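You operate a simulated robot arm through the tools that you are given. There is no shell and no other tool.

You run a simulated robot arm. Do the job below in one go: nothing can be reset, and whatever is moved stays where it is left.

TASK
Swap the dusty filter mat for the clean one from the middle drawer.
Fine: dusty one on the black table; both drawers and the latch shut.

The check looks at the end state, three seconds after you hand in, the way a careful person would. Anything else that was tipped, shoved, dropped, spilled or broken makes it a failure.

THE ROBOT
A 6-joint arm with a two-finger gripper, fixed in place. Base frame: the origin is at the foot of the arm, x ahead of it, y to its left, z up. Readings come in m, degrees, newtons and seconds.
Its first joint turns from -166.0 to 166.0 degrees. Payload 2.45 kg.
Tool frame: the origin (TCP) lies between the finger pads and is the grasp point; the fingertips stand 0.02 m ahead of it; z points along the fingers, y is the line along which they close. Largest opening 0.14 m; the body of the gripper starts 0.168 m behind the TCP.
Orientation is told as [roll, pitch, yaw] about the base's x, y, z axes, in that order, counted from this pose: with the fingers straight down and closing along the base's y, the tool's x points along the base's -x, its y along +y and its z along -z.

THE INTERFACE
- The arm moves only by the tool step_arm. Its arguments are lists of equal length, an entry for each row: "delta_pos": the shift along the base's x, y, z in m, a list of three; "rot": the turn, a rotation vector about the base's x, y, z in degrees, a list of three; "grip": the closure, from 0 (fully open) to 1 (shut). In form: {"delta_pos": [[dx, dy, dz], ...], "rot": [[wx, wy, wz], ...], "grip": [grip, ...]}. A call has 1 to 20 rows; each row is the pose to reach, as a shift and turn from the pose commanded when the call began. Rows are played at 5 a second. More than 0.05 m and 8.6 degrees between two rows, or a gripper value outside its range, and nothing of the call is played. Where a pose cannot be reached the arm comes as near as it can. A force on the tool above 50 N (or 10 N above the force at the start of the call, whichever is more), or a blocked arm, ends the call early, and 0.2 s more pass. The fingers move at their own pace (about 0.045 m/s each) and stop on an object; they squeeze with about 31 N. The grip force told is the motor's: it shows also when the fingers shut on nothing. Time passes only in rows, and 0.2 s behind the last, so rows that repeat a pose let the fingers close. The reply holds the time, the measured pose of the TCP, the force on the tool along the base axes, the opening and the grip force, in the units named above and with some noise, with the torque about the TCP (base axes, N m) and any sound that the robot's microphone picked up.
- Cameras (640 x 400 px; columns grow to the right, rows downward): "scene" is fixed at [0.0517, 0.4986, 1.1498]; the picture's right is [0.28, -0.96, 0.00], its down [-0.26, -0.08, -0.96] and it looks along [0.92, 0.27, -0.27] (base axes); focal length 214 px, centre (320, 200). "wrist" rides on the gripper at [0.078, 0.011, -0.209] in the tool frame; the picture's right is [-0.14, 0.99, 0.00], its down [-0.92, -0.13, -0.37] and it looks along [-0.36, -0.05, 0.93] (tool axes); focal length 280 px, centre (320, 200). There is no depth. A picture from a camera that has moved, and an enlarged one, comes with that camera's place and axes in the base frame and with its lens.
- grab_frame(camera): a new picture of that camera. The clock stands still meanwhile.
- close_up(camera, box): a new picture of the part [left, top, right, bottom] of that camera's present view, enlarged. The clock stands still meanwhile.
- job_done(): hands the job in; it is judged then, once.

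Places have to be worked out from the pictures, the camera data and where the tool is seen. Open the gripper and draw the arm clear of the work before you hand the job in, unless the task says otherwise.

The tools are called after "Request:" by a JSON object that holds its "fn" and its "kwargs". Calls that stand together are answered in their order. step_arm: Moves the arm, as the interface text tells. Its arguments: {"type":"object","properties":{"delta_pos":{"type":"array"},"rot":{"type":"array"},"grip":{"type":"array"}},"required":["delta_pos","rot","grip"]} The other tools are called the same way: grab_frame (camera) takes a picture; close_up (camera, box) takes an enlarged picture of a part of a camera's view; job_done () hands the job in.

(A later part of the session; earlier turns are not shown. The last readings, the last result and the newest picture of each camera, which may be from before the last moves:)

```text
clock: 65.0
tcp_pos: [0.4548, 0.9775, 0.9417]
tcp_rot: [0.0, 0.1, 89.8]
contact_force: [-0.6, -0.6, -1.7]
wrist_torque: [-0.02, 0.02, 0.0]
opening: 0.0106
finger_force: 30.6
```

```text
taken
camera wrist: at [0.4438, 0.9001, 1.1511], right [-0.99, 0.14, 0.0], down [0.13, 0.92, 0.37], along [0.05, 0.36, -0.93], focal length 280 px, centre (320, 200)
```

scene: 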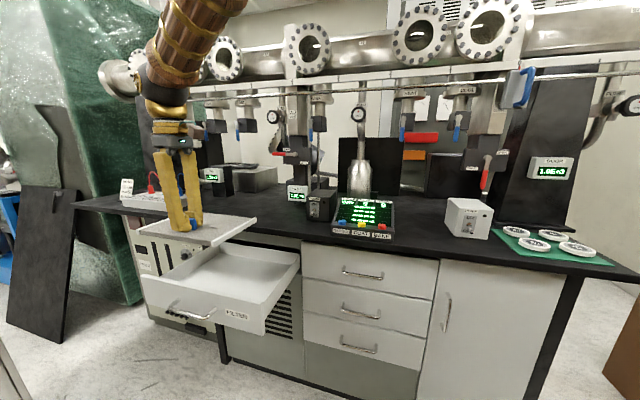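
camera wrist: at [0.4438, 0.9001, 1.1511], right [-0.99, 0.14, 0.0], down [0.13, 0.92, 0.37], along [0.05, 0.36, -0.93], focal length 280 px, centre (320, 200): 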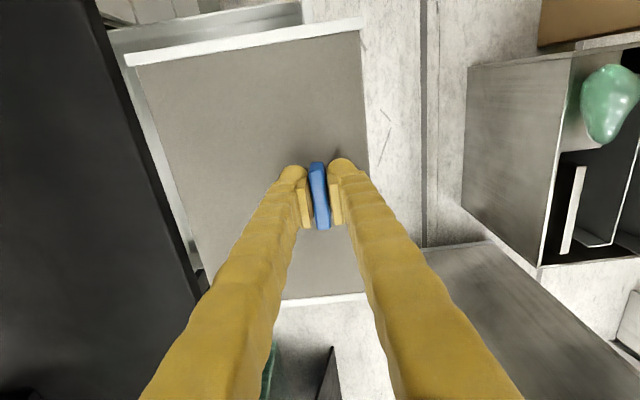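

The mat is out and above bench height. I move it forward over the free bench strip, keeping about 5 cm of clearance, and zoom on the emptied drawer.

Request:
{"fn": "step_arm", "kwargs": {"delta_pos": [[0.03, 0, 0.005], [0.07, -0.003, 0.01], [0.11, -0.006, 0.01], [0.15, -0.009, 0.01], [0.19, -0.012, 0.01], [0.23, -0.015, 0.01], [0.265, -0.018, 0.01]], "rot": [[0, 0, 0], [0, 0, 0], [0, 0, 0], [0, 0, 0], [0, 0, 0], [0, 0, 0], [0, 0, 0]], "grip": [1, 1, 1, 1, 1, 1, 1]}}

Request:
{"fn": "grab_frame", "kwargs": {"camera": "scene"}}

Request:
{"fn": "grab_frame", "kwargs": {"camera": "wrist"}}

Request:
{"fn": "close_up", "kwargs": {"camera": "scene", "box": [140, 170, 332, 335]}}

```text
clock: 66.7
tcp_pos: [0.7186, 0.9603, 0.9527]
tcp_rot: [0.0, 0.0, 89.9]
contact_force: [0.1, 0.0, -1.0]
wrist_torque: [-0.03, -0.09, -0.04]
opening: 0.0107
finger_force: 31.2
```

```text
taken
```

scene: 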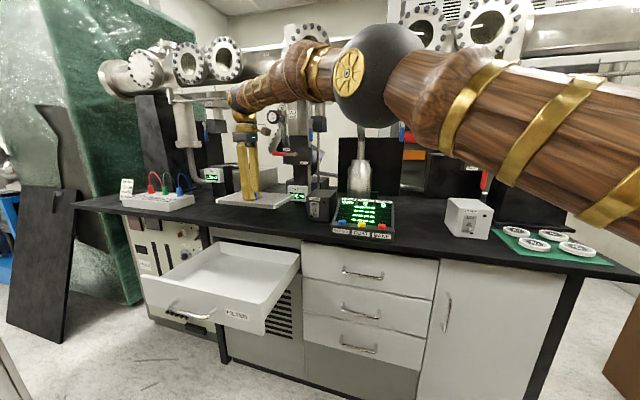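

```text
taken
camera wrist: at [0.7084, 0.8828, 1.1617], right [-0.99, 0.14, 0.0], down [0.13, 0.92, 0.37], along [0.05, 0.37, -0.93], focal length 280 px, centre (320, 200)
```

wrist: 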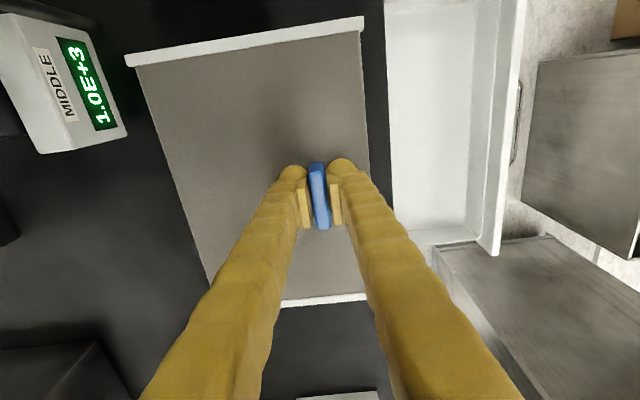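

```text
2.42 times, centred on (236, 252) of scene
camera zoom: at [0.0517, 0.4986, 1.1498], right [0.28, -0.96, 0.0], down [-0.26, -0.08, -0.96], along [0.92, 0.27, -0.27], focal length 520 px, centre (524, 73)
```

zoom: 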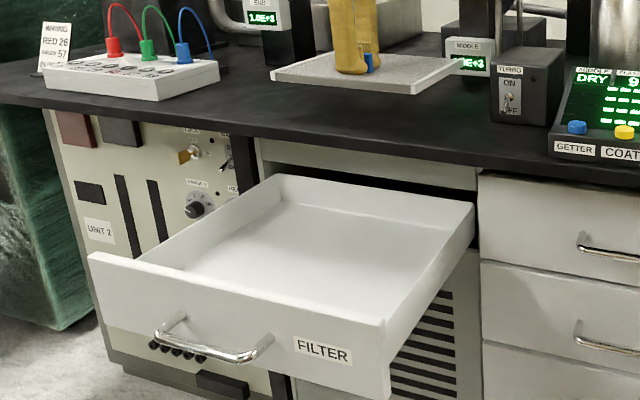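

The mat is over free bench, with 3 cm to the MIDDLE meter and its front edge inside the bench edge. I lower it until it touches.

Request:
{"fn": "step_arm", "kwargs": {"delta_pos": [[0, 0, -0.015], [0, 0, -0.03], [0, 0, -0.042], [0, 0, -0.05], [0, 0, -0.054]], "rot": [[0, 0, 0], [0, 0, 0], [0, 0, 0], [0, 0, 0], [0, 0, 0]], "grip": [1, 1, 1, 1, 1]}}

Request:
{"fn": "close_up", "kwargs": {"camera": "scene", "box": [190, 150, 318, 230]}}

```text
clock: 67.8
tcp_pos: [0.7202, 0.9603, 0.8996]
tcp_rot: [0.0, 0.1, 89.9]
contact_force: [0.2, 0.2, -0.6]
wrist_torque: [0.02, 0.06, 0.05]
opening: 0.011
finger_force: 31.0
```

```text
5.00 times, centred on (254, 190) of scene
camera zoom: at [0.0517, 0.4986, 1.1498], right [0.28, -0.96, 0.0], down [-0.26, -0.08, -0.96], along [0.92, 0.27, -0.27], focal length 1072 px, centre (650, 250)
```

zoom: 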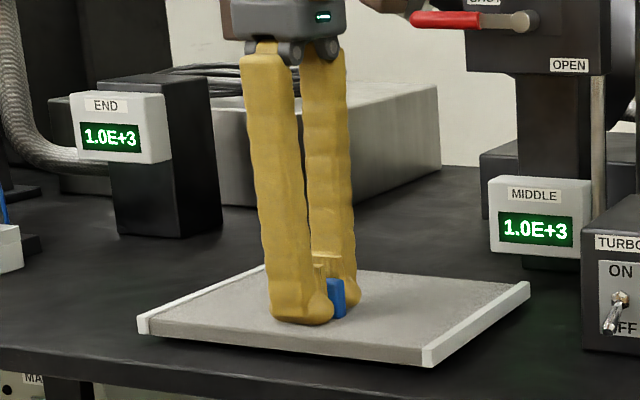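

Almost touching. I go down in 2 mm steps until the force shows contact.

Request:
{"fn": "step_arm", "kwargs": {"delta_pos": [[0, 0, -0.002], [0, 0, -0.004], [0, 0, -0.006]], "rot": [[0, 0, 0], [0, 0, 0], [0, 0, 0]], "grip": [1, 1, 1]}}

Request:
{"fn": "close_up", "kwargs": {"camera": "scene", "box": [190, 150, 318, 230]}}

```text
clock: 68.7
tcp_pos: [0.7207, 0.9616, 0.8942]
tcp_rot: [-0.1, 0.1, 89.8]
contact_force: [-1.7, -1.1, 3.4]
wrist_torque: [-0.04, 0.02, 0.03]
opening: 0.0106
finger_force: 30.7
```

```text
5.00 times, centred on (254, 190) of scene
camera zoom: at [0.0517, 0.4986, 1.1498], right [0.28, -0.96, 0.0], down [-0.26, -0.08, -0.96], along [0.92, 0.27, -0.27], focal length 1072 px, centre (650, 250)
```

zoom: 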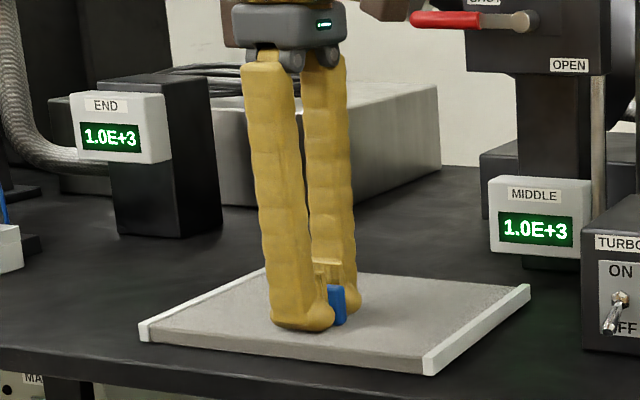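

Contact at z=0.894; the mat lies flat on the bench. I open a little and rise straight up.

Request:
{"fn": "step_arm", "kwargs": {"delta_pos": [[0, 0, 0], [0, 0, 0], [0, 0, 0], [0, 0, 0.01], [0, 0, 0.03], [0, 0, 0.06], [0, 0, 0.1]], "rot": [[0, 0, 0], [0, 0, 0], [0, 0, 0], [0, 0, 0], [0, 0, 0], [0, 0, 0], [0, 0, 0]], "grip": [0.85, 0.75, 0.7, 0.7, 0.7, 0.7, 0.7]}}

Request:
{"fn": "grab_frame", "kwargs": {"camera": "scene"}}

Request:
{"fn": "grab_frame", "kwargs": {"camera": "wrist"}}

```text
clock: 70.2
tcp_pos: [0.7184, 0.9594, 0.9934]
tcp_rot: [0.1, 0.1, 89.9]
contact_force: [0.4, 0.4, -0.8]
wrist_torque: [0.0, 0.01, 0.0]
opening: 0.0419
finger_force: 0.0
```

```text
taken
```

scene: 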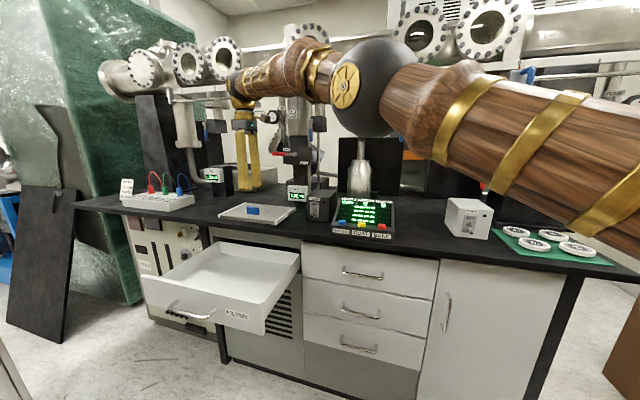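

```text
taken
camera wrist: at [0.7077, 0.882, 1.2019], right [-0.99, 0.14, 0.0], down [0.13, 0.92, 0.37], along [0.05, 0.36, -0.93], focal length 280 px, centre (320, 200)
```

wrist: 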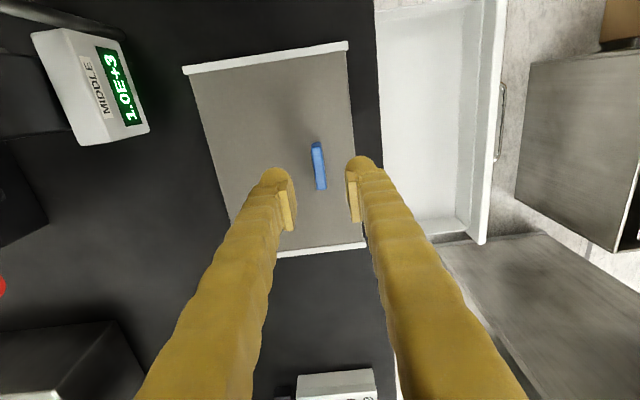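

The dusty mat rests on the bench. Now to the middle drawer: its handle should be near (0.686, 0.54, 0.558). I first pull back from the bench at height.

Request:
{"fn": "step_arm", "kwargs": {"delta_pos": [[-0.045, 0, 0.01], [-0.09, 0, 0.01], [-0.135, 0, 0.01], [-0.18, 0, 0.01], [-0.225, 0, 0.01], [-0.27, 0, 0.01], [-0.315, 0, 0.01], [-0.335, -0.035, 0.01], [-0.335, -0.08, 0.01], [-0.335, -0.125, 0.01], [-0.335, -0.17, 0.01]], "rot": [[0, 0, 0], [0, 0, 0], [0, 0, 0], [0, 0, 0], [0, -7, 0], [0, -14, 0], [0, -21, 0], [0, -28, 0], [0, -35, 0], [0, -42, 0], [0, -49, 0]], "grip": [0.6, 0.6, 0.6, 0.6, 0.6, 0.6, 0.6, 0.6, 0.6, 0.6, 0.6]}}

Request:
{"fn": "grab_frame", "kwargs": {"camera": "wrist"}}

```text
clock: 72.7
tcp_pos: [0.384, 0.7907, 1.0036]
tcp_rot: [-49.1, 0.0, 90.0]
contact_force: [0.5, -0.2, -0.8]
wrist_torque: [-0.01, 0.0, 0.0]
opening: 0.056
finger_force: 0.0
```

```text
taken
camera wrist: at [0.2187, 0.7135, 1.1314], right [-0.65, 0.14, -0.75], down [-0.19, 0.92, 0.34], along [0.74, 0.37, -0.57], focal length 280 px, centre (320, 200)
```

wrist: 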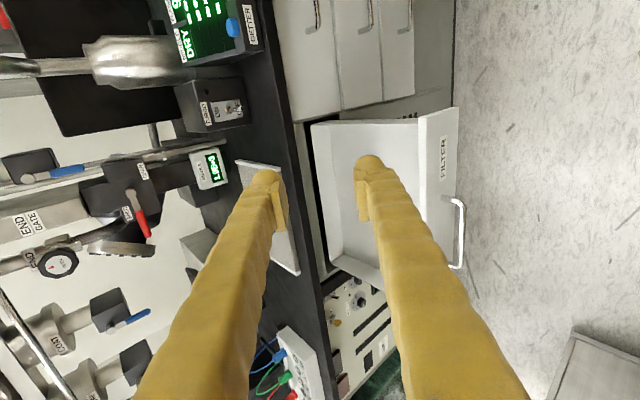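

I continue to the pre-position in front of the middle drawer with the tool horizontal.

Request:
{"fn": "step_arm", "kwargs": {"delta_pos": [[0.003, -0.03, -0.02], [0.006, -0.06, -0.04], [0.009, -0.09, -0.07], [0.012, -0.12, -0.1], [0.015, -0.15, -0.13], [0.018, -0.18, -0.165], [0.021, -0.205, -0.2], [0.024, -0.225, -0.24], [0.027, -0.24, -0.28], [0.03, -0.25, -0.32], [0.033, -0.25, -0.36], [0.036, -0.25, -0.4], [0.036, -0.25, -0.443]], "rot": [[0, -4, 0], [0, -8, 0], [0, -12, 0], [0, -16, 0], [0, -20, 0], [0, -24, 0], [0, -28, 0], [0, -32, 0], [0, -36, 0], [0, -39, 0], [0, -41, 0], [0, -41, 0], [0, -41, 0]], "grip": [0.6, 0.6, 0.6, 0.6, 0.6, 0.6, 0.6, 0.6, 0.6, 0.6, 0.6, 0.6, 0.6]}}

Request:
{"fn": "grab_frame", "kwargs": {"camera": "wrist"}}

Request:
{"fn": "grab_frame", "kwargs": {"camera": "scene"}}

```text
clock: 75.5
tcp_pos: [0.4197, 0.54, 0.5598]
tcp_rot: [-89.9, -0.1, 89.9]
contact_force: [-0.2, 0.6, 0.5]
wrist_torque: [0.03, 0.03, -0.02]
opening: 0.0559
finger_force: 0.1
```

```text
taken
camera wrist: at [0.2103, 0.4627, 0.5494], right [0.0, 0.14, -0.99], down [-0.37, 0.92, 0.13], along [0.93, 0.36, 0.05], focal length 280 px, centre (320, 200)
```

wrist: 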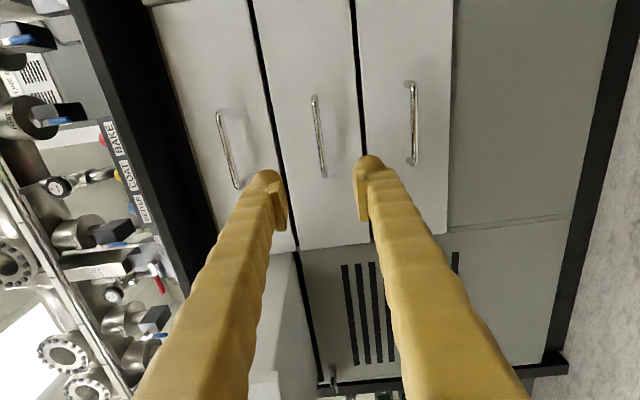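

```text
taken
```

scene: 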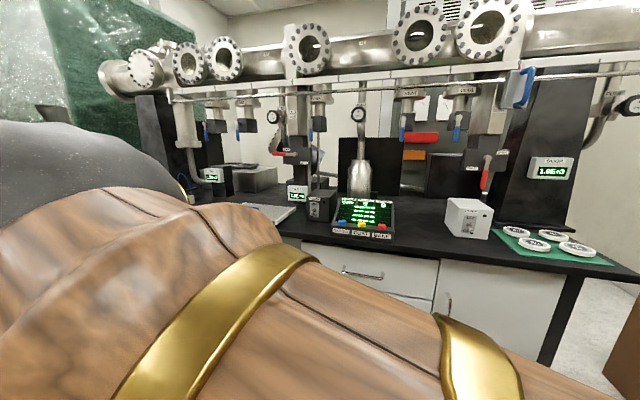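

The middle handle is nearly on the tool axis. I advance to x≈0.65 and re-check.

Request:
{"fn": "step_arm", "kwargs": {"delta_pos": [[0.045, 0, 0.002], [0.09, 0, 0.002], [0.135, 0, 0.002], [0.18, 0, 0.002], [0.21, 0, 0.002], [0.23, 0, 0.002]], "rot": [[0, 0, 0], [0, 0, 0], [0, 0, 0], [0, 0, 0], [0, 0, 0], [0, 0, 0]], "grip": [0.65, 0.65, 0.65, 0.65, 0.65, 0.65]}}

Request:
{"fn": "grab_frame", "kwargs": {"camera": "wrist"}}

```text
clock: 76.8
tcp_pos: [0.6483, 0.5414, 0.5633]
tcp_rot: [-90.0, -0.1, 90.0]
contact_force: [-0.8, 1.1, 0.7]
wrist_torque: [0.01, -0.01, -0.03]
opening: 0.0493
finger_force: 0.0
```

```text
taken
camera wrist: at [0.4401, 0.4637, 0.5516], right [0.0, 0.14, -0.99], down [-0.37, 0.92, 0.13], along [0.93, 0.36, 0.05], focal length 280 px, centre (320, 200)
```

wrist: 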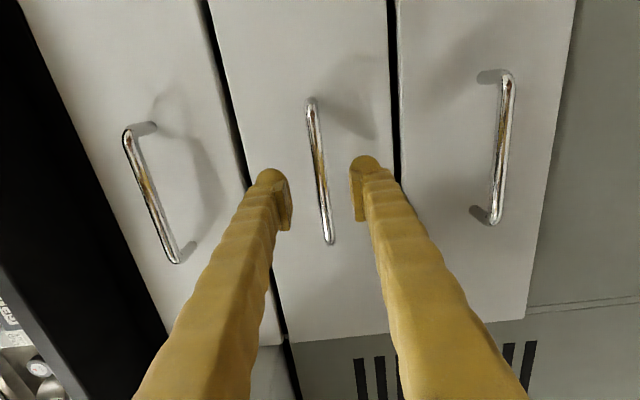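

The bar is centred between the fingers. I advance 35 mm, close, and test-pull.

Request:
{"fn": "step_arm", "kwargs": {"delta_pos": [[0.015, 0, 0], [0.028, 0, 0], [0.036, 0, 0], [0.036, 0, 0], [0.036, 0, 0], [0.036, 0, 0], [0.036, 0, 0]], "rot": [[0, 0, 0], [0, 0, 0], [0, 0, 0], [0, 0, 0], [0, 0, 0], [0, 0, 0], [0, 0, 0]], "grip": [0.65, 0.65, 0.65, 0.85, 0.95, 1, 1]}}

Request:
{"fn": "grab_frame", "kwargs": {"camera": "wrist"}}

```text
clock: 78.6
tcp_pos: [0.6847, 0.5421, 0.5607]
tcp_rot: [-89.7, 0.0, 89.9]
contact_force: [4.0, 3.2, -12.3]
wrist_torque: [0.03, -0.09, 0.02]
opening: 0.0064
finger_force: 34.4
stopped in row 7: the force on the tool passed its limit at 52 N (the readings are from after the stop); the commanded pose is now the measured one
```

```text
taken
camera wrist: at [0.4768, 0.4632, 0.551], right [0.0, 0.14, -0.99], down [-0.37, 0.92, 0.13], along [0.93, 0.37, 0.05], focal length 280 px, centre (320, 200)
```

wrist: 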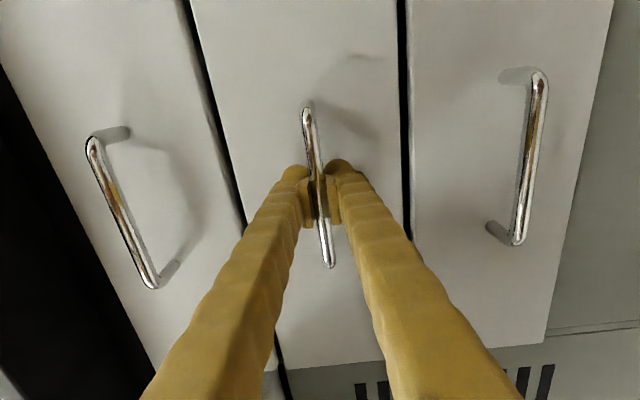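

Gripped firmly. I pull the middle drawer out toward its end stop.

Request:
{"fn": "step_arm", "kwargs": {"delta_pos": [[-0.008, 0, -0.001], [-0.016, 0, -0.001], [-0.03, 0, -0.001], [-0.045, 0, -0.001], [-0.06, 0, -0.001], [-0.075, 0, -0.001], [-0.09, 0, -0.001], [-0.105, 0, -0.001], [-0.12, 0, -0.001], [-0.135, 0, -0.001], [-0.15, 0, -0.001], [-0.165, 0, -0.001], [-0.18, 0, -0.001], [-0.195, 0, -0.001], [-0.21, 0, -0.001], [-0.225, 0, -0.001], [-0.24, 0, -0.001], [-0.255, 0, -0.001]], "rot": [[0, 0, 0], [0, 0, 0], [0, 0, 0], [0, 0, 0], [0, 0, 0], [0, 0, 0], [0, 0, 0], [0, 0, 0], [0, 0, 0], [0, 0, 0], [0, 0, 0], [0, 0, 0], [0, 0, 0], [0, 0, 0], [0, 0, 0], [0, 0, 0], [0, 0, 0], [0, 0, 0]], "grip": [1, 1, 1, 1, 1, 1, 1, 1, 1, 1, 1, 1, 1, 1, 1, 1, 1, 1]}}

Request:
{"fn": "grab_frame", "kwargs": {"camera": "wrist"}}

```text
clock: 82.4
tcp_pos: [0.4301, 0.5414, 0.5617]
tcp_rot: [-89.8, 0.1, 90.0]
contact_force: [1.4, -19.1, 7.6]
wrist_torque: [-0.03, 0.06, 0.67]
opening: 0.0062
finger_force: 34.3
```

```text
taken
camera wrist: at [0.2216, 0.4635, 0.5506], right [0.0, 0.14, -0.99], down [-0.37, 0.92, 0.13], along [0.93, 0.37, 0.05], focal length 280 px, centre (320, 200)
```

wrist: 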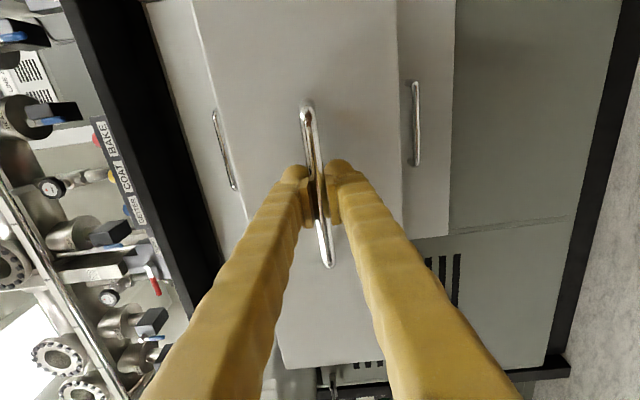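

Drawer is 25.5 cm out. I take the last 2 cm up to the stop, then release and back off.

Request:
{"fn": "step_arm", "kwargs": {"delta_pos": [[-0.006, -0.001, 0], [-0.012, -0.001, 0], [-0.018, -0.001, 0]], "rot": [[0, 0, 0], [0, 0, 0], [0, 0, 0]], "grip": [1, 1, 1]}}

Request:
{"fn": "step_arm", "kwargs": {"delta_pos": [[0, 0, 0], [0, 0, 0], [0, 0, 0], [-0.03, 0, 0], [-0.06, 0, 0]], "rot": [[0, 0, 0], [0, 0, 0], [0, 0, 0], [0, 0, 0], [0, 0, 0]], "grip": [0.8, 0.65, 0.6, 0.6, 0.6]}}

```text
clock: 83.2
tcp_pos: [0.4125, 0.5404, 0.5611]
tcp_rot: [-89.9, 0.0, 90.0]
contact_force: [1.6, -4.3, 26.6]
wrist_torque: [-0.05, 0.23, 0.1]
opening: 0.0061
finger_force: 34.5
```

```text
clock: 84.4
tcp_pos: [0.3508, 0.5405, 0.5593]
tcp_rot: [-89.7, 0.0, 89.9]
contact_force: [0.0, -0.5, 0.3]
wrist_torque: [0.01, 0.01, 0.03]
opening: 0.0556
finger_force: 0.0
```

I rise and turn the tool downward to look into the middle drawer.

Request:
{"fn": "step_arm", "kwargs": {"delta_pos": [[0, 0, 0.025], [0, 0, 0.05], [0, 0, 0.075], [0, 0, 0.1], [0, 0, 0.125], [0, 0, 0.15], [0, 0, 0.175], [0.01, 0, 0.2], [0.04, 0, 0.22], [0.07, 0, 0.23], [0.1, 0, 0.24], [0.13, 0, 0.24], [0.15, 0, 0.24]], "rot": [[0, 7.5, 0], [0, 15, 0], [0, 22.5, 0], [0, 30, 0], [0, 37.5, 0], [0, 45, 0], [0, 52.5, 0], [0, 60, 0], [0, 67.5, 0], [0, 75, 0], [0, 82.5, 0], [0, 90, 0], [0, 90, 0]], "grip": [0.6, 0.6, 0.6, 0.6, 0.6, 0.6, 0.6, 0.6, 0.6, 0.6, 0.6, 0.6, 0.6]}}

Request:
{"fn": "grab_frame", "kwargs": {"camera": "wrist"}}

Request:
{"fn": "grab_frame", "kwargs": {"camera": "scene"}}

```text
clock: 87.2
tcp_pos: [0.5019, 0.5395, 0.8002]
tcp_rot: [0.4, 0.0, 90.0]
contact_force: [0.5, -0.8, -0.6]
wrist_torque: [-0.01, -0.02, -0.02]
opening: 0.0561
finger_force: 0.0
```

```text
taken
camera wrist: at [0.4931, 0.4618, 1.0094], right [-0.99, 0.14, 0.01], down [0.13, 0.92, 0.37], along [0.05, 0.37, -0.93], focal length 280 px, centre (320, 200)
```

wrist: 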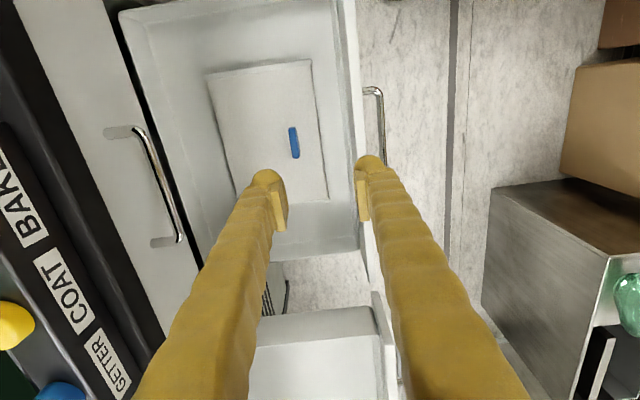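

```text
taken
```

scene: 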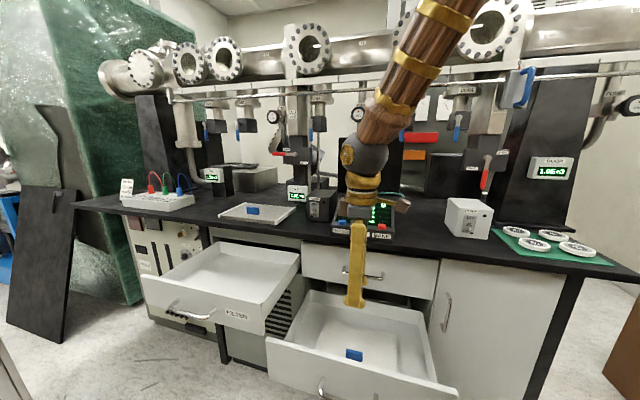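

The clean mat with its blue tab lies in the middle drawer, tab near (0.545, 0.539, 0.545). I zoom for a better fix.

Request:
{"fn": "close_up", "kwargs": {"camera": "wrist", "box": [190, 40, 382, 160]}}

Request:
{"fn": "close_up", "kwargs": {"camera": "scene", "box": [260, 280, 452, 400]}}

```text
3.33 times, centred on (286, 100) of wrist
camera zoom: at [0.4931, 0.4618, 1.0094], right [-0.99, 0.14, 0.01], down [0.13, 0.92, 0.37], along [0.05, 0.37, -0.93], focal length 935 px, centre (433, 533)
```

zoom: 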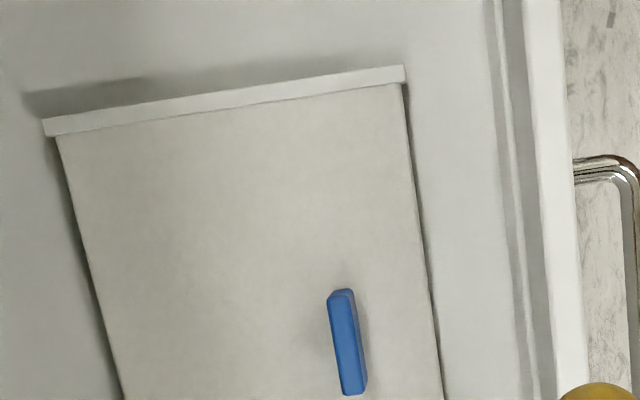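

```text
3.33 times, centred on (356, 340) of scene
camera zoom: at [0.0517, 0.4986, 1.1498], right [0.28, -0.96, 0.0], down [-0.26, -0.08, -0.96], along [0.92, 0.27, -0.27], focal length 715 px, centre (200, -267)
```

zoom: 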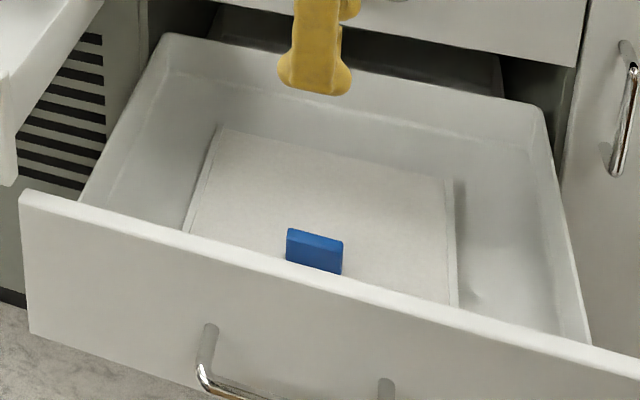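

I move over the tab and descend to 4 cm above it, then check.

Request:
{"fn": "step_arm", "kwargs": {"delta_pos": [[0.02, 0, -0.03], [0.042, 0, -0.06], [0.042, 0, -0.1], [0.042, 0, -0.14], [0.042, 0, -0.18], [0.042, 0, -0.2]], "rot": [[0, 0, 0], [0, 0, 0], [0, 0, 0], [0, 0, 0], [0, 0, 0], [0, 0, 0]], "grip": [0.6, 0.6, 0.6, 0.6, 0.6, 0.6]}}

Request:
{"fn": "grab_frame", "kwargs": {"camera": "wrist"}}

Request:
{"fn": "grab_frame", "kwargs": {"camera": "scene"}}

```text
clock: 88.6
tcp_pos: [0.5445, 0.5403, 0.6009]
tcp_rot: [0.1, 0.0, 90.0]
contact_force: [0.0, -0.2, -0.1]
wrist_torque: [0.02, 0.0, -0.02]
opening: 0.0562
finger_force: 0.0
```

```text
taken
camera wrist: at [0.5343, 0.4619, 0.8097], right [-0.99, 0.14, 0.0], down [0.13, 0.92, 0.37], along [0.05, 0.37, -0.93], focal length 280 px, centre (320, 200)
```

wrist: 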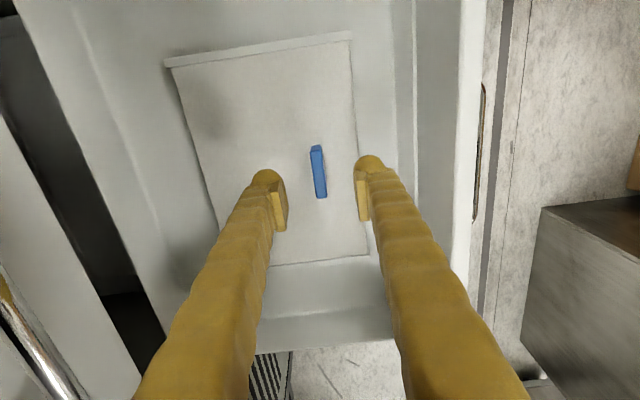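

```text
taken
```

scene: 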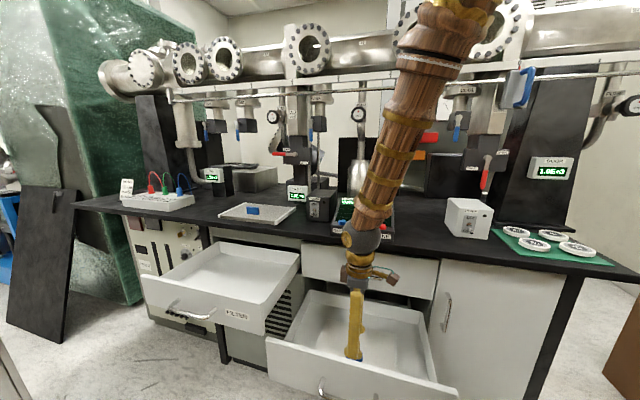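

On axis again. I shift 3 mm to −y and descend, feeling for the mat near TCP z≈0.55.

Request:
{"fn": "step_arm", "kwargs": {"delta_pos": [[0, -0.003, -0.015], [0, -0.003, -0.03], [0, -0.003, -0.037], [0, -0.003, -0.041], [0, -0.003, -0.044]], "rot": [[0, 0, 0], [0, 0, 0], [0, 0, 0], [0, 0, 0], [0, 0, 0]], "grip": [0.6, 0.6, 0.6, 0.6, 0.6]}}

Request:
{"fn": "grab_frame", "kwargs": {"camera": "wrist"}}

Request:
{"fn": "close_up", "kwargs": {"camera": "scene", "box": [310, 325, 406, 385]}}

```text
clock: 89.8
tcp_pos: [0.5437, 0.5374, 0.5576]
tcp_rot: [0.2, 0.0, 90.0]
contact_force: [0.6, 0.0, 0.1]
wrist_torque: [0.01, 0.01, -0.01]
opening: 0.056
finger_force: 0.1
```

```text
taken
camera wrist: at [0.5339, 0.4593, 0.7657], right [-0.99, 0.14, 0.0], down [0.13, 0.92, 0.37], along [0.05, 0.37, -0.93], focal length 280 px, centre (320, 200)
```

wrist: 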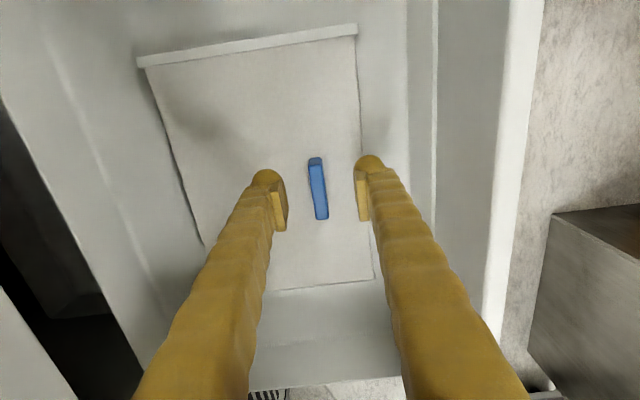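

```text
6.67 times, centred on (358, 355) of scene
camera zoom: at [0.0517, 0.4986, 1.1498], right [0.28, -0.96, 0.0], down [-0.26, -0.08, -0.96], along [0.92, 0.27, -0.27], focal length 1430 px, centre (67, -833)
```

zoom: 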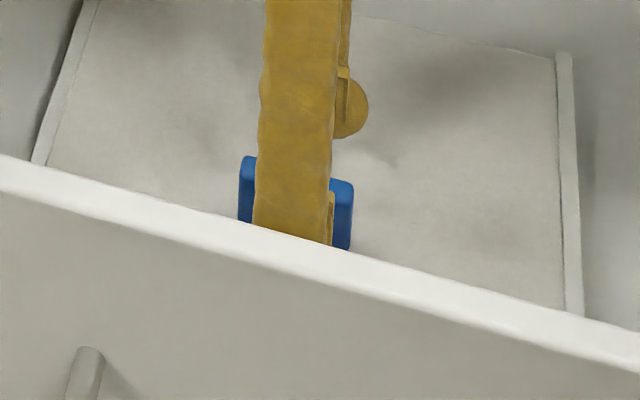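

Still no contact. I inch down further.

Request:
{"fn": "step_arm", "kwargs": {"delta_pos": [[0, 0, -0.003], [0, 0, -0.006], [0, 0, -0.008], [0, 0, -0.01]], "rot": [[0, 0, 0], [0, 0, 0], [0, 0, 0], [0, 0, 0]], "grip": [0.6, 0.6, 0.6, 0.6]}}

```text
clock: 90.8
tcp_pos: [0.5452, 0.5367, 0.5473]
tcp_rot: [0.2, -0.1, 90.0]
contact_force: [0.3, -1.2, 0.9]
wrist_torque: [-0.01, 0.01, -0.02]
opening: 0.056
finger_force: 0.1
```

No contact at z=0.547 yet; a few more millimetres.

Request:
{"fn": "step_arm", "kwargs": {"delta_pos": [[0, 0, -0.002], [0, 0, -0.004], [0, 0, -0.005]], "rot": [[0, 0, 0], [0, 0, 0], [0, 0, 0]], "grip": [0.6, 0.6, 0.6]}}

Request:
{"fn": "grab_frame", "kwargs": {"camera": "wrist"}}

```text
clock: 91.6
tcp_pos: [0.5445, 0.537, 0.5414]
tcp_rot: [0.2, -0.1, 90.0]
contact_force: [-0.1, -0.5, -0.4]
wrist_torque: [0.0, -0.03, 0.02]
opening: 0.0557
finger_force: 0.0
```

```text
taken
camera wrist: at [0.5346, 0.4593, 0.7502], right [-0.99, 0.14, 0.0], down [0.13, 0.92, 0.37], along [0.05, 0.37, -0.93], focal length 280 px, centre (320, 200)
```

wrist: 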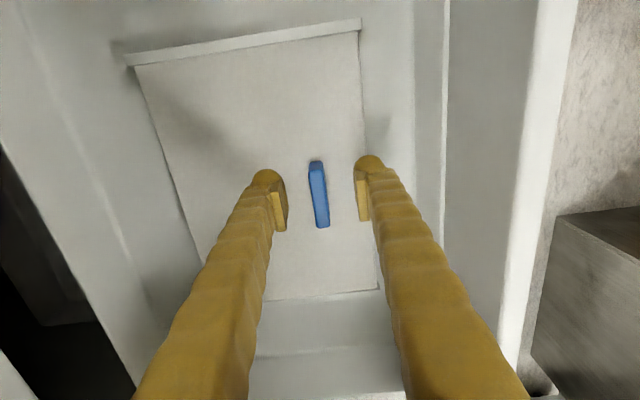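

The picture now nearly matches the earlier grasp height. I lower 1.5 mm more and close on the tab.

Request:
{"fn": "step_arm", "kwargs": {"delta_pos": [[0, 0, -0.0015], [0, 0, -0.0015], [0, 0, -0.0015], [0, 0, -0.0015], [0, 0, -0.0015]], "rot": [[0, 0, 0], [0, 0, 0], [0, 0, 0], [0, 0, 0], [0, 0, 0]], "grip": [0.6, 0.75, 0.9, 1, 1]}}

Request:
{"fn": "grab_frame", "kwargs": {"camera": "wrist"}}

```text
clock: 92.8
tcp_pos: [0.5443, 0.5384, 0.5398]
tcp_rot: [0.3, 0.1, 90.1]
contact_force: [0.4, 0.1, -0.3]
wrist_torque: [-0.03, 0.02, 0.02]
opening: 0.0106
finger_force: 31.1
```

```text
taken
camera wrist: at [0.5347, 0.4592, 0.749], right [-0.99, 0.14, 0.0], down [0.13, 0.92, 0.37], along [0.05, 0.37, -0.93], focal length 280 px, centre (320, 200)
```

wrist: 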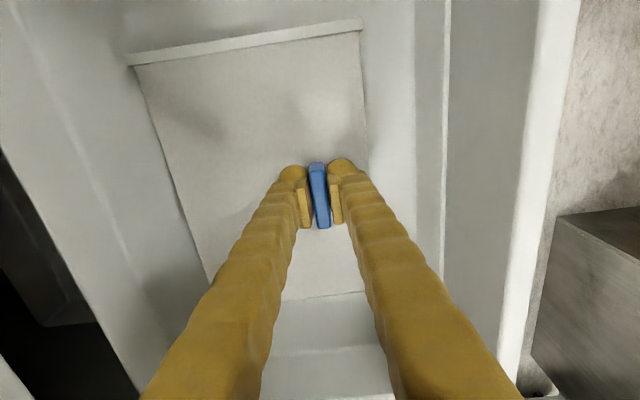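

Held (10.6 mm, 31 N). I lift, shifting 2.5 cm back within the drawer, and check the hold.

Request:
{"fn": "step_arm", "kwargs": {"delta_pos": [[0, 0, 0.004], [0, 0, 0.01], [-0.01, 0, 0.02], [-0.02, 0, 0.03], [-0.025, 0, 0.045]], "rot": [[0, 0, 0], [0, 0, 0], [0, 0, 0], [0, 0, 0], [0, 0, 0]], "grip": [1, 1, 1, 1, 1]}}

Request:
{"fn": "grab_frame", "kwargs": {"camera": "wrist"}}

Request:
{"fn": "close_up", "kwargs": {"camera": "scene", "box": [260, 240, 468, 370]}}

```text
clock: 94.0
tcp_pos: [0.5191, 0.5365, 0.5856]
tcp_rot: [0.2, 0.0, 89.9]
contact_force: [-0.2, -0.5, -1.2]
wrist_torque: [0.0, 0.05, 0.02]
opening: 0.0109
finger_force: 31.0
```

```text
taken
camera wrist: at [0.5096, 0.4588, 0.7944], right [-0.99, 0.14, 0.0], down [0.13, 0.92, 0.37], along [0.05, 0.36, -0.93], focal length 280 px, centre (320, 200)
```

wrist: 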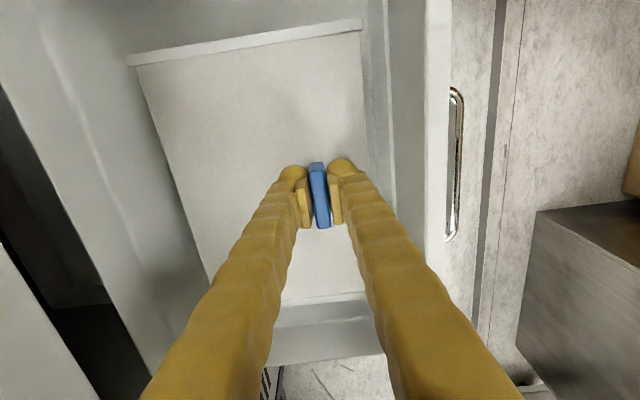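

```text
3.08 times, centred on (364, 305) of scene
camera zoom: at [0.0517, 0.4986, 1.1498], right [0.28, -0.96, 0.0], down [-0.26, -0.08, -0.96], along [0.92, 0.27, -0.27], focal length 660 px, centre (185, -123)
```

zoom: 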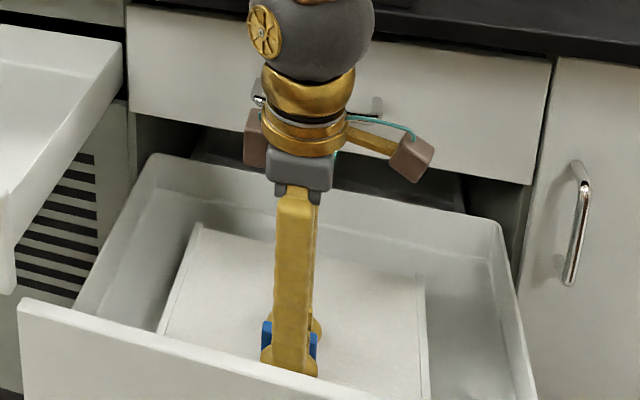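

The mat is held level. I rise above the drawer front, move back clear of the bench edge, and rise above bench height.

Request:
{"fn": "step_arm", "kwargs": {"delta_pos": [[0, 0, 0.03], [0, 0, 0.06], [0, 0, 0.085], [-0.005, 0, 0.105], [-0.03, 0, 0.11], [-0.06, 0, 0.115], [-0.08, 0, 0.13], [-0.08, 0, 0.17], [-0.08, 0, 0.21], [-0.08, 0, 0.25], [-0.08, 0, 0.285]], "rot": [[0, 0, 0], [0, 0, 0], [0, 0, 0], [0, 0, 0], [0, 0, 0], [0, 0, 0], [0, 0, 0], [0, 0, 0], [0, 0, 0], [0, 0, 0], [0, 0, 0]], "grip": [1, 1, 1, 1, 1, 1, 1, 1, 1, 1, 1]}}

Request:
{"fn": "grab_frame", "kwargs": {"camera": "scene"}}

Request:
{"fn": "grab_frame", "kwargs": {"camera": "wrist"}}

```text
clock: 96.4
tcp_pos: [0.4394, 0.5375, 0.8695]
tcp_rot: [0.2, 0.1, 90.0]
contact_force: [0.9, 0.2, -1.8]
wrist_torque: [0.0, 0.06, -0.01]
opening: 0.0107
finger_force: 30.8
```

```text
taken
```

scene: 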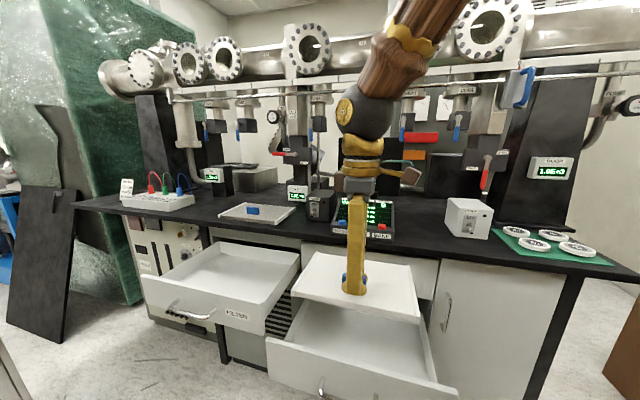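

```text
taken
camera wrist: at [0.4289, 0.4596, 1.0792], right [-0.99, 0.14, 0.0], down [0.13, 0.92, 0.37], along [0.05, 0.36, -0.93], focal length 280 px, centre (320, 200)
```

wrist: 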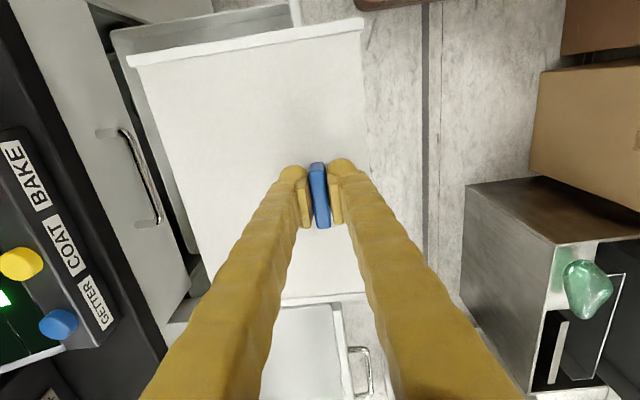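

Clear. I carry the mat sideways to the front of the FILTER drawer, above its walls.

Request:
{"fn": "step_arm", "kwargs": {"delta_pos": [[0.002, 0.035, 0], [0.004, 0.075, 0], [0.006, 0.115, 0], [0.008, 0.155, 0], [0.01, 0.195, 0], [0.011, 0.235, 0], [0.012, 0.275, 0], [0.013, 0.315, 0], [0.014, 0.355, 0], [0.015, 0.395, 0], [0.015, 0.425, 0], [0.015, 0.441, 0]], "rot": [[0, 0, 0], [0, 0, 0], [0, 0, 0], [0, 0, 0], [0, 0, 0], [0, 0, 0], [0, 0, 0], [0, 0, 0], [0, 0, 0], [0, 0, 0], [0, 0, 0], [0, 0, 0]], "grip": [1, 1, 1, 1, 1, 1, 1, 1, 1, 1, 1, 1]}}

Request:
{"fn": "grab_frame", "kwargs": {"camera": "scene"}}

Request:
{"fn": "grab_frame", "kwargs": {"camera": "wrist"}}

```text
clock: 99.0
tcp_pos: [0.4547, 0.9776, 0.8708]
tcp_rot: [0.3, 0.0, 90.0]
contact_force: [-0.4, 0.7, -0.7]
wrist_torque: [-0.03, 0.08, 0.01]
opening: 0.0108
finger_force: 31.5
```

```text
taken
```

scene: 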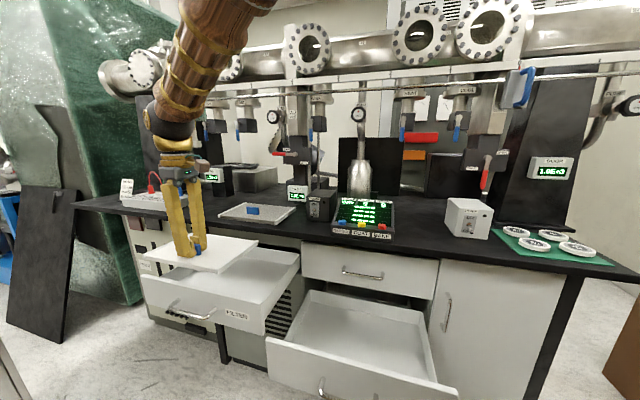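

```text
taken
camera wrist: at [0.4452, 0.8996, 1.0789], right [-0.99, 0.14, 0.0], down [0.13, 0.92, 0.37], along [0.05, 0.37, -0.93], focal length 280 px, centre (320, 200)
```

wrist: 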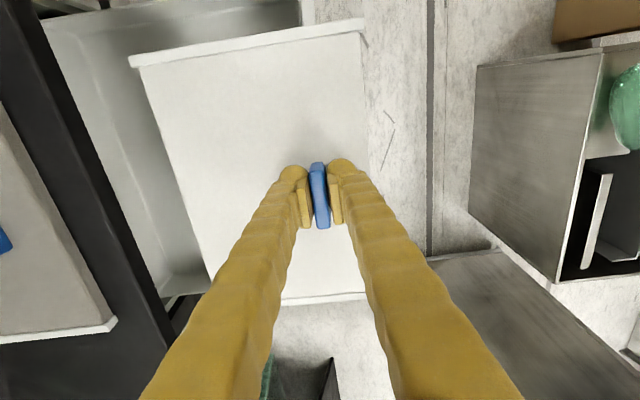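

In position. I retrace the removal path: down to just above the drawer front, forward, then down into the drawer.

Request:
{"fn": "step_arm", "kwargs": {"delta_pos": [[0, 0.001, -0.04], [0, 0.001, -0.072], [0.02, 0.001, -0.076], [0.045, 0.001, -0.08], [0.067, 0.001, -0.084], [0.067, 0.001, -0.1], [0.067, 0.001, -0.115], [0.068, 0.001, -0.13], [0.08, 0.001, -0.14], [0.089, 0.001, -0.15]], "rot": [[0, 0, 0], [0, 0, 0], [0, 0, 0], [0, 0, 0], [0, 0, 0], [0, 0, 0], [0, 0, 0], [0, 0, 0], [0, 0, 0], [0, 0, 0]], "grip": [1, 1, 1, 1, 1, 1, 1, 1, 1, 1]}}

Request:
{"fn": "close_up", "kwargs": {"camera": "scene", "box": [140, 230, 316, 340]}}

Request:
{"fn": "grab_frame", "kwargs": {"camera": "wrist"}}

```text
clock: 101.2
tcp_pos: [0.5433, 0.9792, 0.7196]
tcp_rot: [0.2, 0.1, 89.9]
contact_force: [-0.5, 0.2, -1.1]
wrist_torque: [-0.01, 0.03, -0.04]
opening: 0.0108
finger_force: 30.7
```

```text
3.64 times, centred on (228, 285) of scene
camera zoom: at [0.0517, 0.4986, 1.1498], right [0.28, -0.96, 0.0], down [-0.26, -0.08, -0.96], along [0.92, 0.27, -0.27], focal length 780 px, centre (654, -109)
```

zoom: 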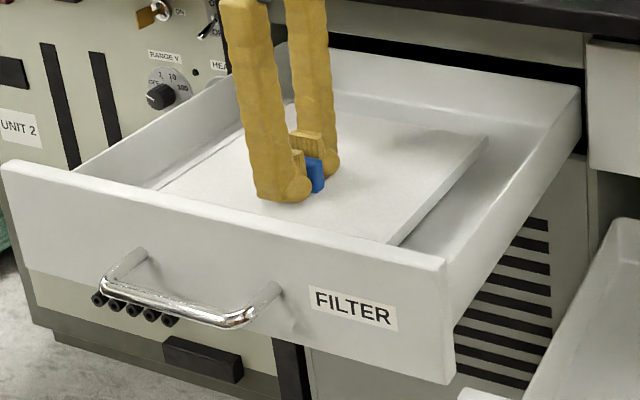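

```text
taken
camera wrist: at [0.5335, 0.9012, 0.9287], right [-0.99, 0.14, 0.0], down [0.13, 0.92, 0.37], along [0.05, 0.37, -0.93], focal length 280 px, centre (320, 200)
```

wrist: 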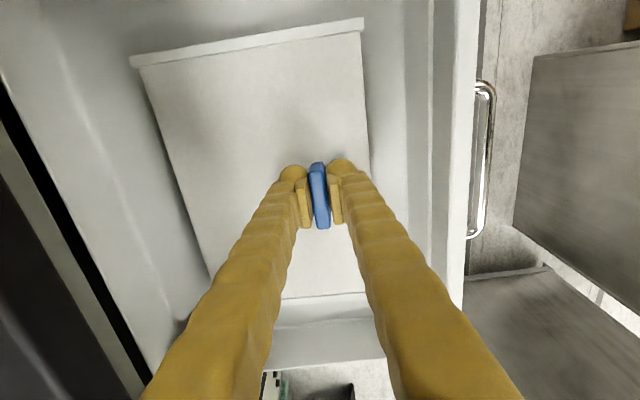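

Inside the drawer, at the seat position. I lower the last 2.5 cm gently until contact.

Request:
{"fn": "step_arm", "kwargs": {"delta_pos": [[0, 0, -0.01], [0, 0, -0.018], [0, 0, -0.022], [0, 0, -0.024], [0, 0, -0.026]], "rot": [[0, 0, 0], [0, 0, 0], [0, 0, 0], [0, 0, 0], [0, 0, 0]], "grip": [1, 1, 1, 1, 1]}}

Request:
{"fn": "close_up", "kwargs": {"camera": "scene", "box": [140, 230, 316, 340]}}

```text
clock: 102.4
tcp_pos: [0.5435, 0.9791, 0.6976]
tcp_rot: [0.2, -0.1, 90.0]
contact_force: [-1.8, -7.8, 16.6]
wrist_torque: [-0.14, 0.01, -0.04]
opening: 0.0107
finger_force: 31.4
```

```text
3.64 times, centred on (228, 285) of scene
camera zoom: at [0.0517, 0.4986, 1.1498], right [0.28, -0.96, 0.0], down [-0.26, -0.08, -0.96], along [0.92, 0.27, -0.27], focal length 780 px, centre (654, -109)
```

zoom: 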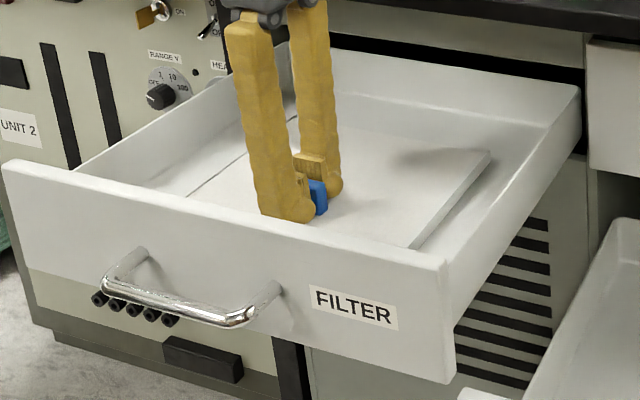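

Seated with light contact. I open slightly and rise straight up.

Request:
{"fn": "step_arm", "kwargs": {"delta_pos": [[0, 0, 0.003], [0, 0, 0.003], [0, 0, 0.003], [0, 0, 0.003], [0, 0, 0.015], [0, 0, 0.04], [0, 0, 0.08], [0, 0, 0.12], [-0.02, 0, 0.16], [-0.05, 0, 0.18]], "rot": [[0, 0, 0], [0, 0, 0], [0, 0, 0], [0, 0, 0], [0, 0, 0], [0, 0, 0], [0, 0, 0], [0, 0, 0], [0, 0, 0], [0, 0, 0]], "grip": [0.9, 0.8, 0.7, 0.65, 0.65, 0.65, 0.65, 0.65, 0.65, 0.65]}}

Request:
{"fn": "grab_frame", "kwargs": {"camera": "wrist"}}

Request:
{"fn": "close_up", "kwargs": {"camera": "scene", "box": [140, 230, 316, 340]}}

```text
clock: 104.6
tcp_pos: [0.4959, 0.9811, 0.8734]
tcp_rot: [0.2, 0.0, 89.9]
contact_force: [0.7, 0.7, -0.4]
wrist_torque: [-0.02, 0.08, -0.03]
opening: 0.0489
finger_force: 0.1
```

```text
taken
camera wrist: at [0.4858, 0.9026, 1.0825], right [-0.99, 0.14, 0.0], down [0.13, 0.92, 0.37], along [0.05, 0.36, -0.93], focal length 280 px, centre (320, 200)
```

wrist: 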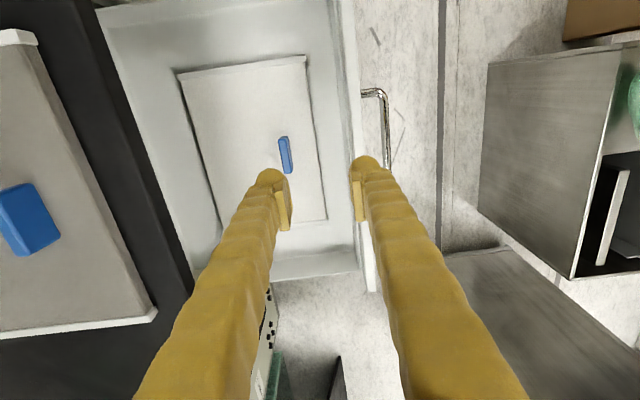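

```text
3.64 times, centred on (228, 285) of scene
camera zoom: at [0.0517, 0.4986, 1.1498], right [0.28, -0.96, 0.0], down [-0.26, -0.08, -0.96], along [0.92, 0.27, -0.27], focal length 780 px, centre (654, -109)
```

zoom: 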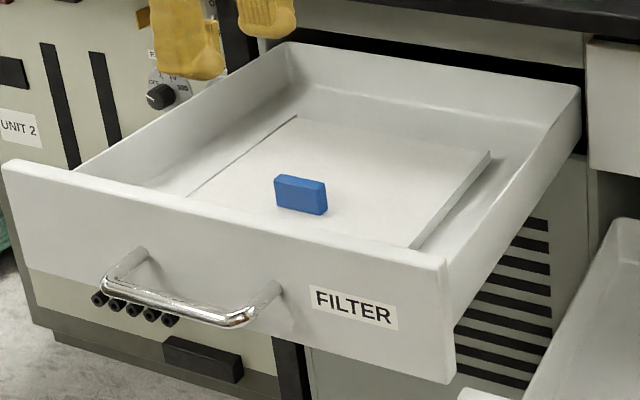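

The clean mat lies flat in the FILTER drawer. Now I return to the handle pose to push the drawer shut.

Request:
{"fn": "step_arm", "kwargs": {"delta_pos": [[-0.035, 0, 0], [-0.07, 0, 0], [-0.105, 0, -0.01], [-0.14, 0.001, -0.02], [-0.146, 0.001, -0.04], [-0.146, 0.001, -0.06], [-0.146, 0.001, -0.08], [-0.146, 0.001, -0.1], [-0.146, 0.001, -0.12], [-0.146, 0.001, -0.14], [-0.146, 0.001, -0.16], [-0.146, 0.001, -0.177]], "rot": [[0, -7.5, 0], [0, -15, 0], [0, -22.5, 0], [0, -30, 0], [0, -37.5, 0], [0, -45, 0], [0, -52.5, 0], [0, -60, 0], [0, -67.5, 0], [0, -75, 0], [0, -82.5, 0], [0, -90, 0]], "grip": [0.6, 0.6, 0.6, 0.6, 0.6, 0.6, 0.6, 0.6, 0.6, 0.6, 0.6, 0.6]}}

Request:
{"fn": "grab_frame", "kwargs": {"camera": "wrist"}}

```text
clock: 107.2
tcp_pos: [0.3461, 0.9812, 0.6968]
tcp_rot: [-89.9, 0.0, 90.0]
contact_force: [0.4, -1.0, 0.1]
wrist_torque: [-0.04, 0.12, -0.04]
opening: 0.0561
finger_force: 0.2
```

```text
taken
camera wrist: at [0.1381, 0.9027, 0.6865], right [0.0, 0.14, -0.99], down [-0.37, 0.92, 0.13], along [0.93, 0.37, 0.05], focal length 280 px, centre (320, 200)
```

wrist: 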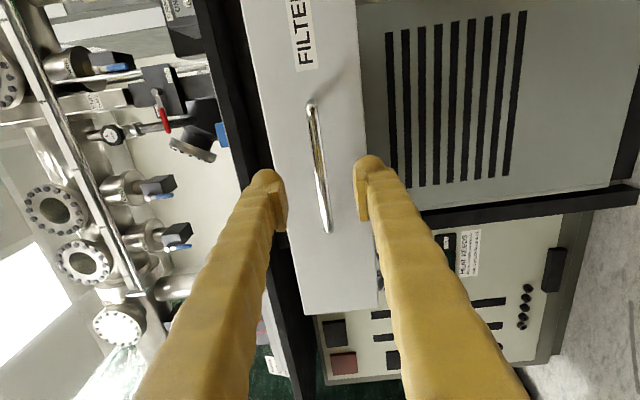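

I advance onto the bar, grip it, and begin pushing the drawer in slowly.

Request:
{"fn": "step_arm", "kwargs": {"delta_pos": [[0.03, 0, 0], [0.055, 0, 0], [0.064, 0, 0], [0.064, 0, 0], [0.064, 0, 0], [0.064, 0, 0]], "rot": [[0, 0, 0], [0, 0, 0], [0, 0, 0], [0, 0, 0], [0, 0, 0], [0, 0, 0]], "grip": [0.6, 0.6, 0.7, 0.85, 1, 1]}}

Request:
{"fn": "step_arm", "kwargs": {"delta_pos": [[0.006, 0, 0], [0.014, 0, 0], [0.028, 0, 0], [0.042, 0, 0], [0.056, 0, 0], [0.07, 0, 0], [0.084, 0, 0], [0.098, 0, 0], [0.112, 0, 0], [0.126, 0, 0], [0.14, 0, 0], [0.154, 0, 0], [0.168, 0, 0], [0.182, 0, 0], [0.196, 0, 0], [0.21, 0, 0], [0.224, 0, 0], [0.238, 0, 0], [0.25, 0, 0]], "rot": [[0, 0, 0], [0, 0, 0], [0, 0, 0], [0, 0, 0], [0, 0, 0], [0, 0, 0], [0, 0, 0], [0, 0, 0], [0, 0, 0], [0, 0, 0], [0, 0, 0], [0, 0, 0], [0, 0, 0], [0, 0, 0], [0, 0, 0], [0, 0, 0], [0, 0, 0], [0, 0, 0], [0, 0, 0]], "grip": [1, 1, 1, 1, 1, 1, 1, 1, 1, 1, 1, 1, 1, 1, 1, 1, 1, 1, 1]}}

Request:
{"fn": "grab_frame", "kwargs": {"camera": "wrist"}}

Request:
{"fn": "grab_frame", "kwargs": {"camera": "scene"}}

```text
clock: 108.6
tcp_pos: [0.4107, 0.9784, 0.6961]
tcp_rot: [-89.8, 0.1, 90.0]
contact_force: [0.7, 5.8, -12.7]
wrist_torque: [0.07, -0.06, 0.0]
opening: 0.0066
finger_force: 26.4
```

```text
clock: 112.6
tcp_pos: [0.658, 0.9808, 0.6966]
tcp_rot: [-89.6, 0.1, 90.1]
contact_force: [-1.5, 6.8, -8.2]
wrist_torque: [0.13, -0.08, -0.05]
opening: 0.0064
finger_force: 34.7
stopped in row 19: the force on the tool passed its limit at 51 N (the readings are from after the stop); the commanded pose is now the measured one
```

```text
taken
camera wrist: at [0.4488, 0.9018, 0.6862], right [-0.01, 0.14, -0.99], down [-0.37, 0.92, 0.13], along [0.93, 0.37, 0.04], focal length 280 px, centre (320, 200)
```

wrist: 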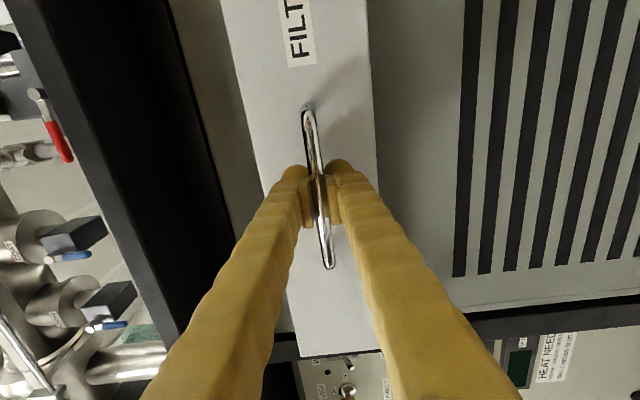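

```text
taken
```

scene: 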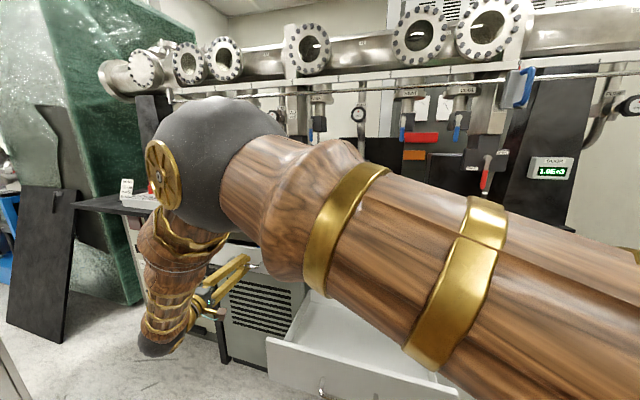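

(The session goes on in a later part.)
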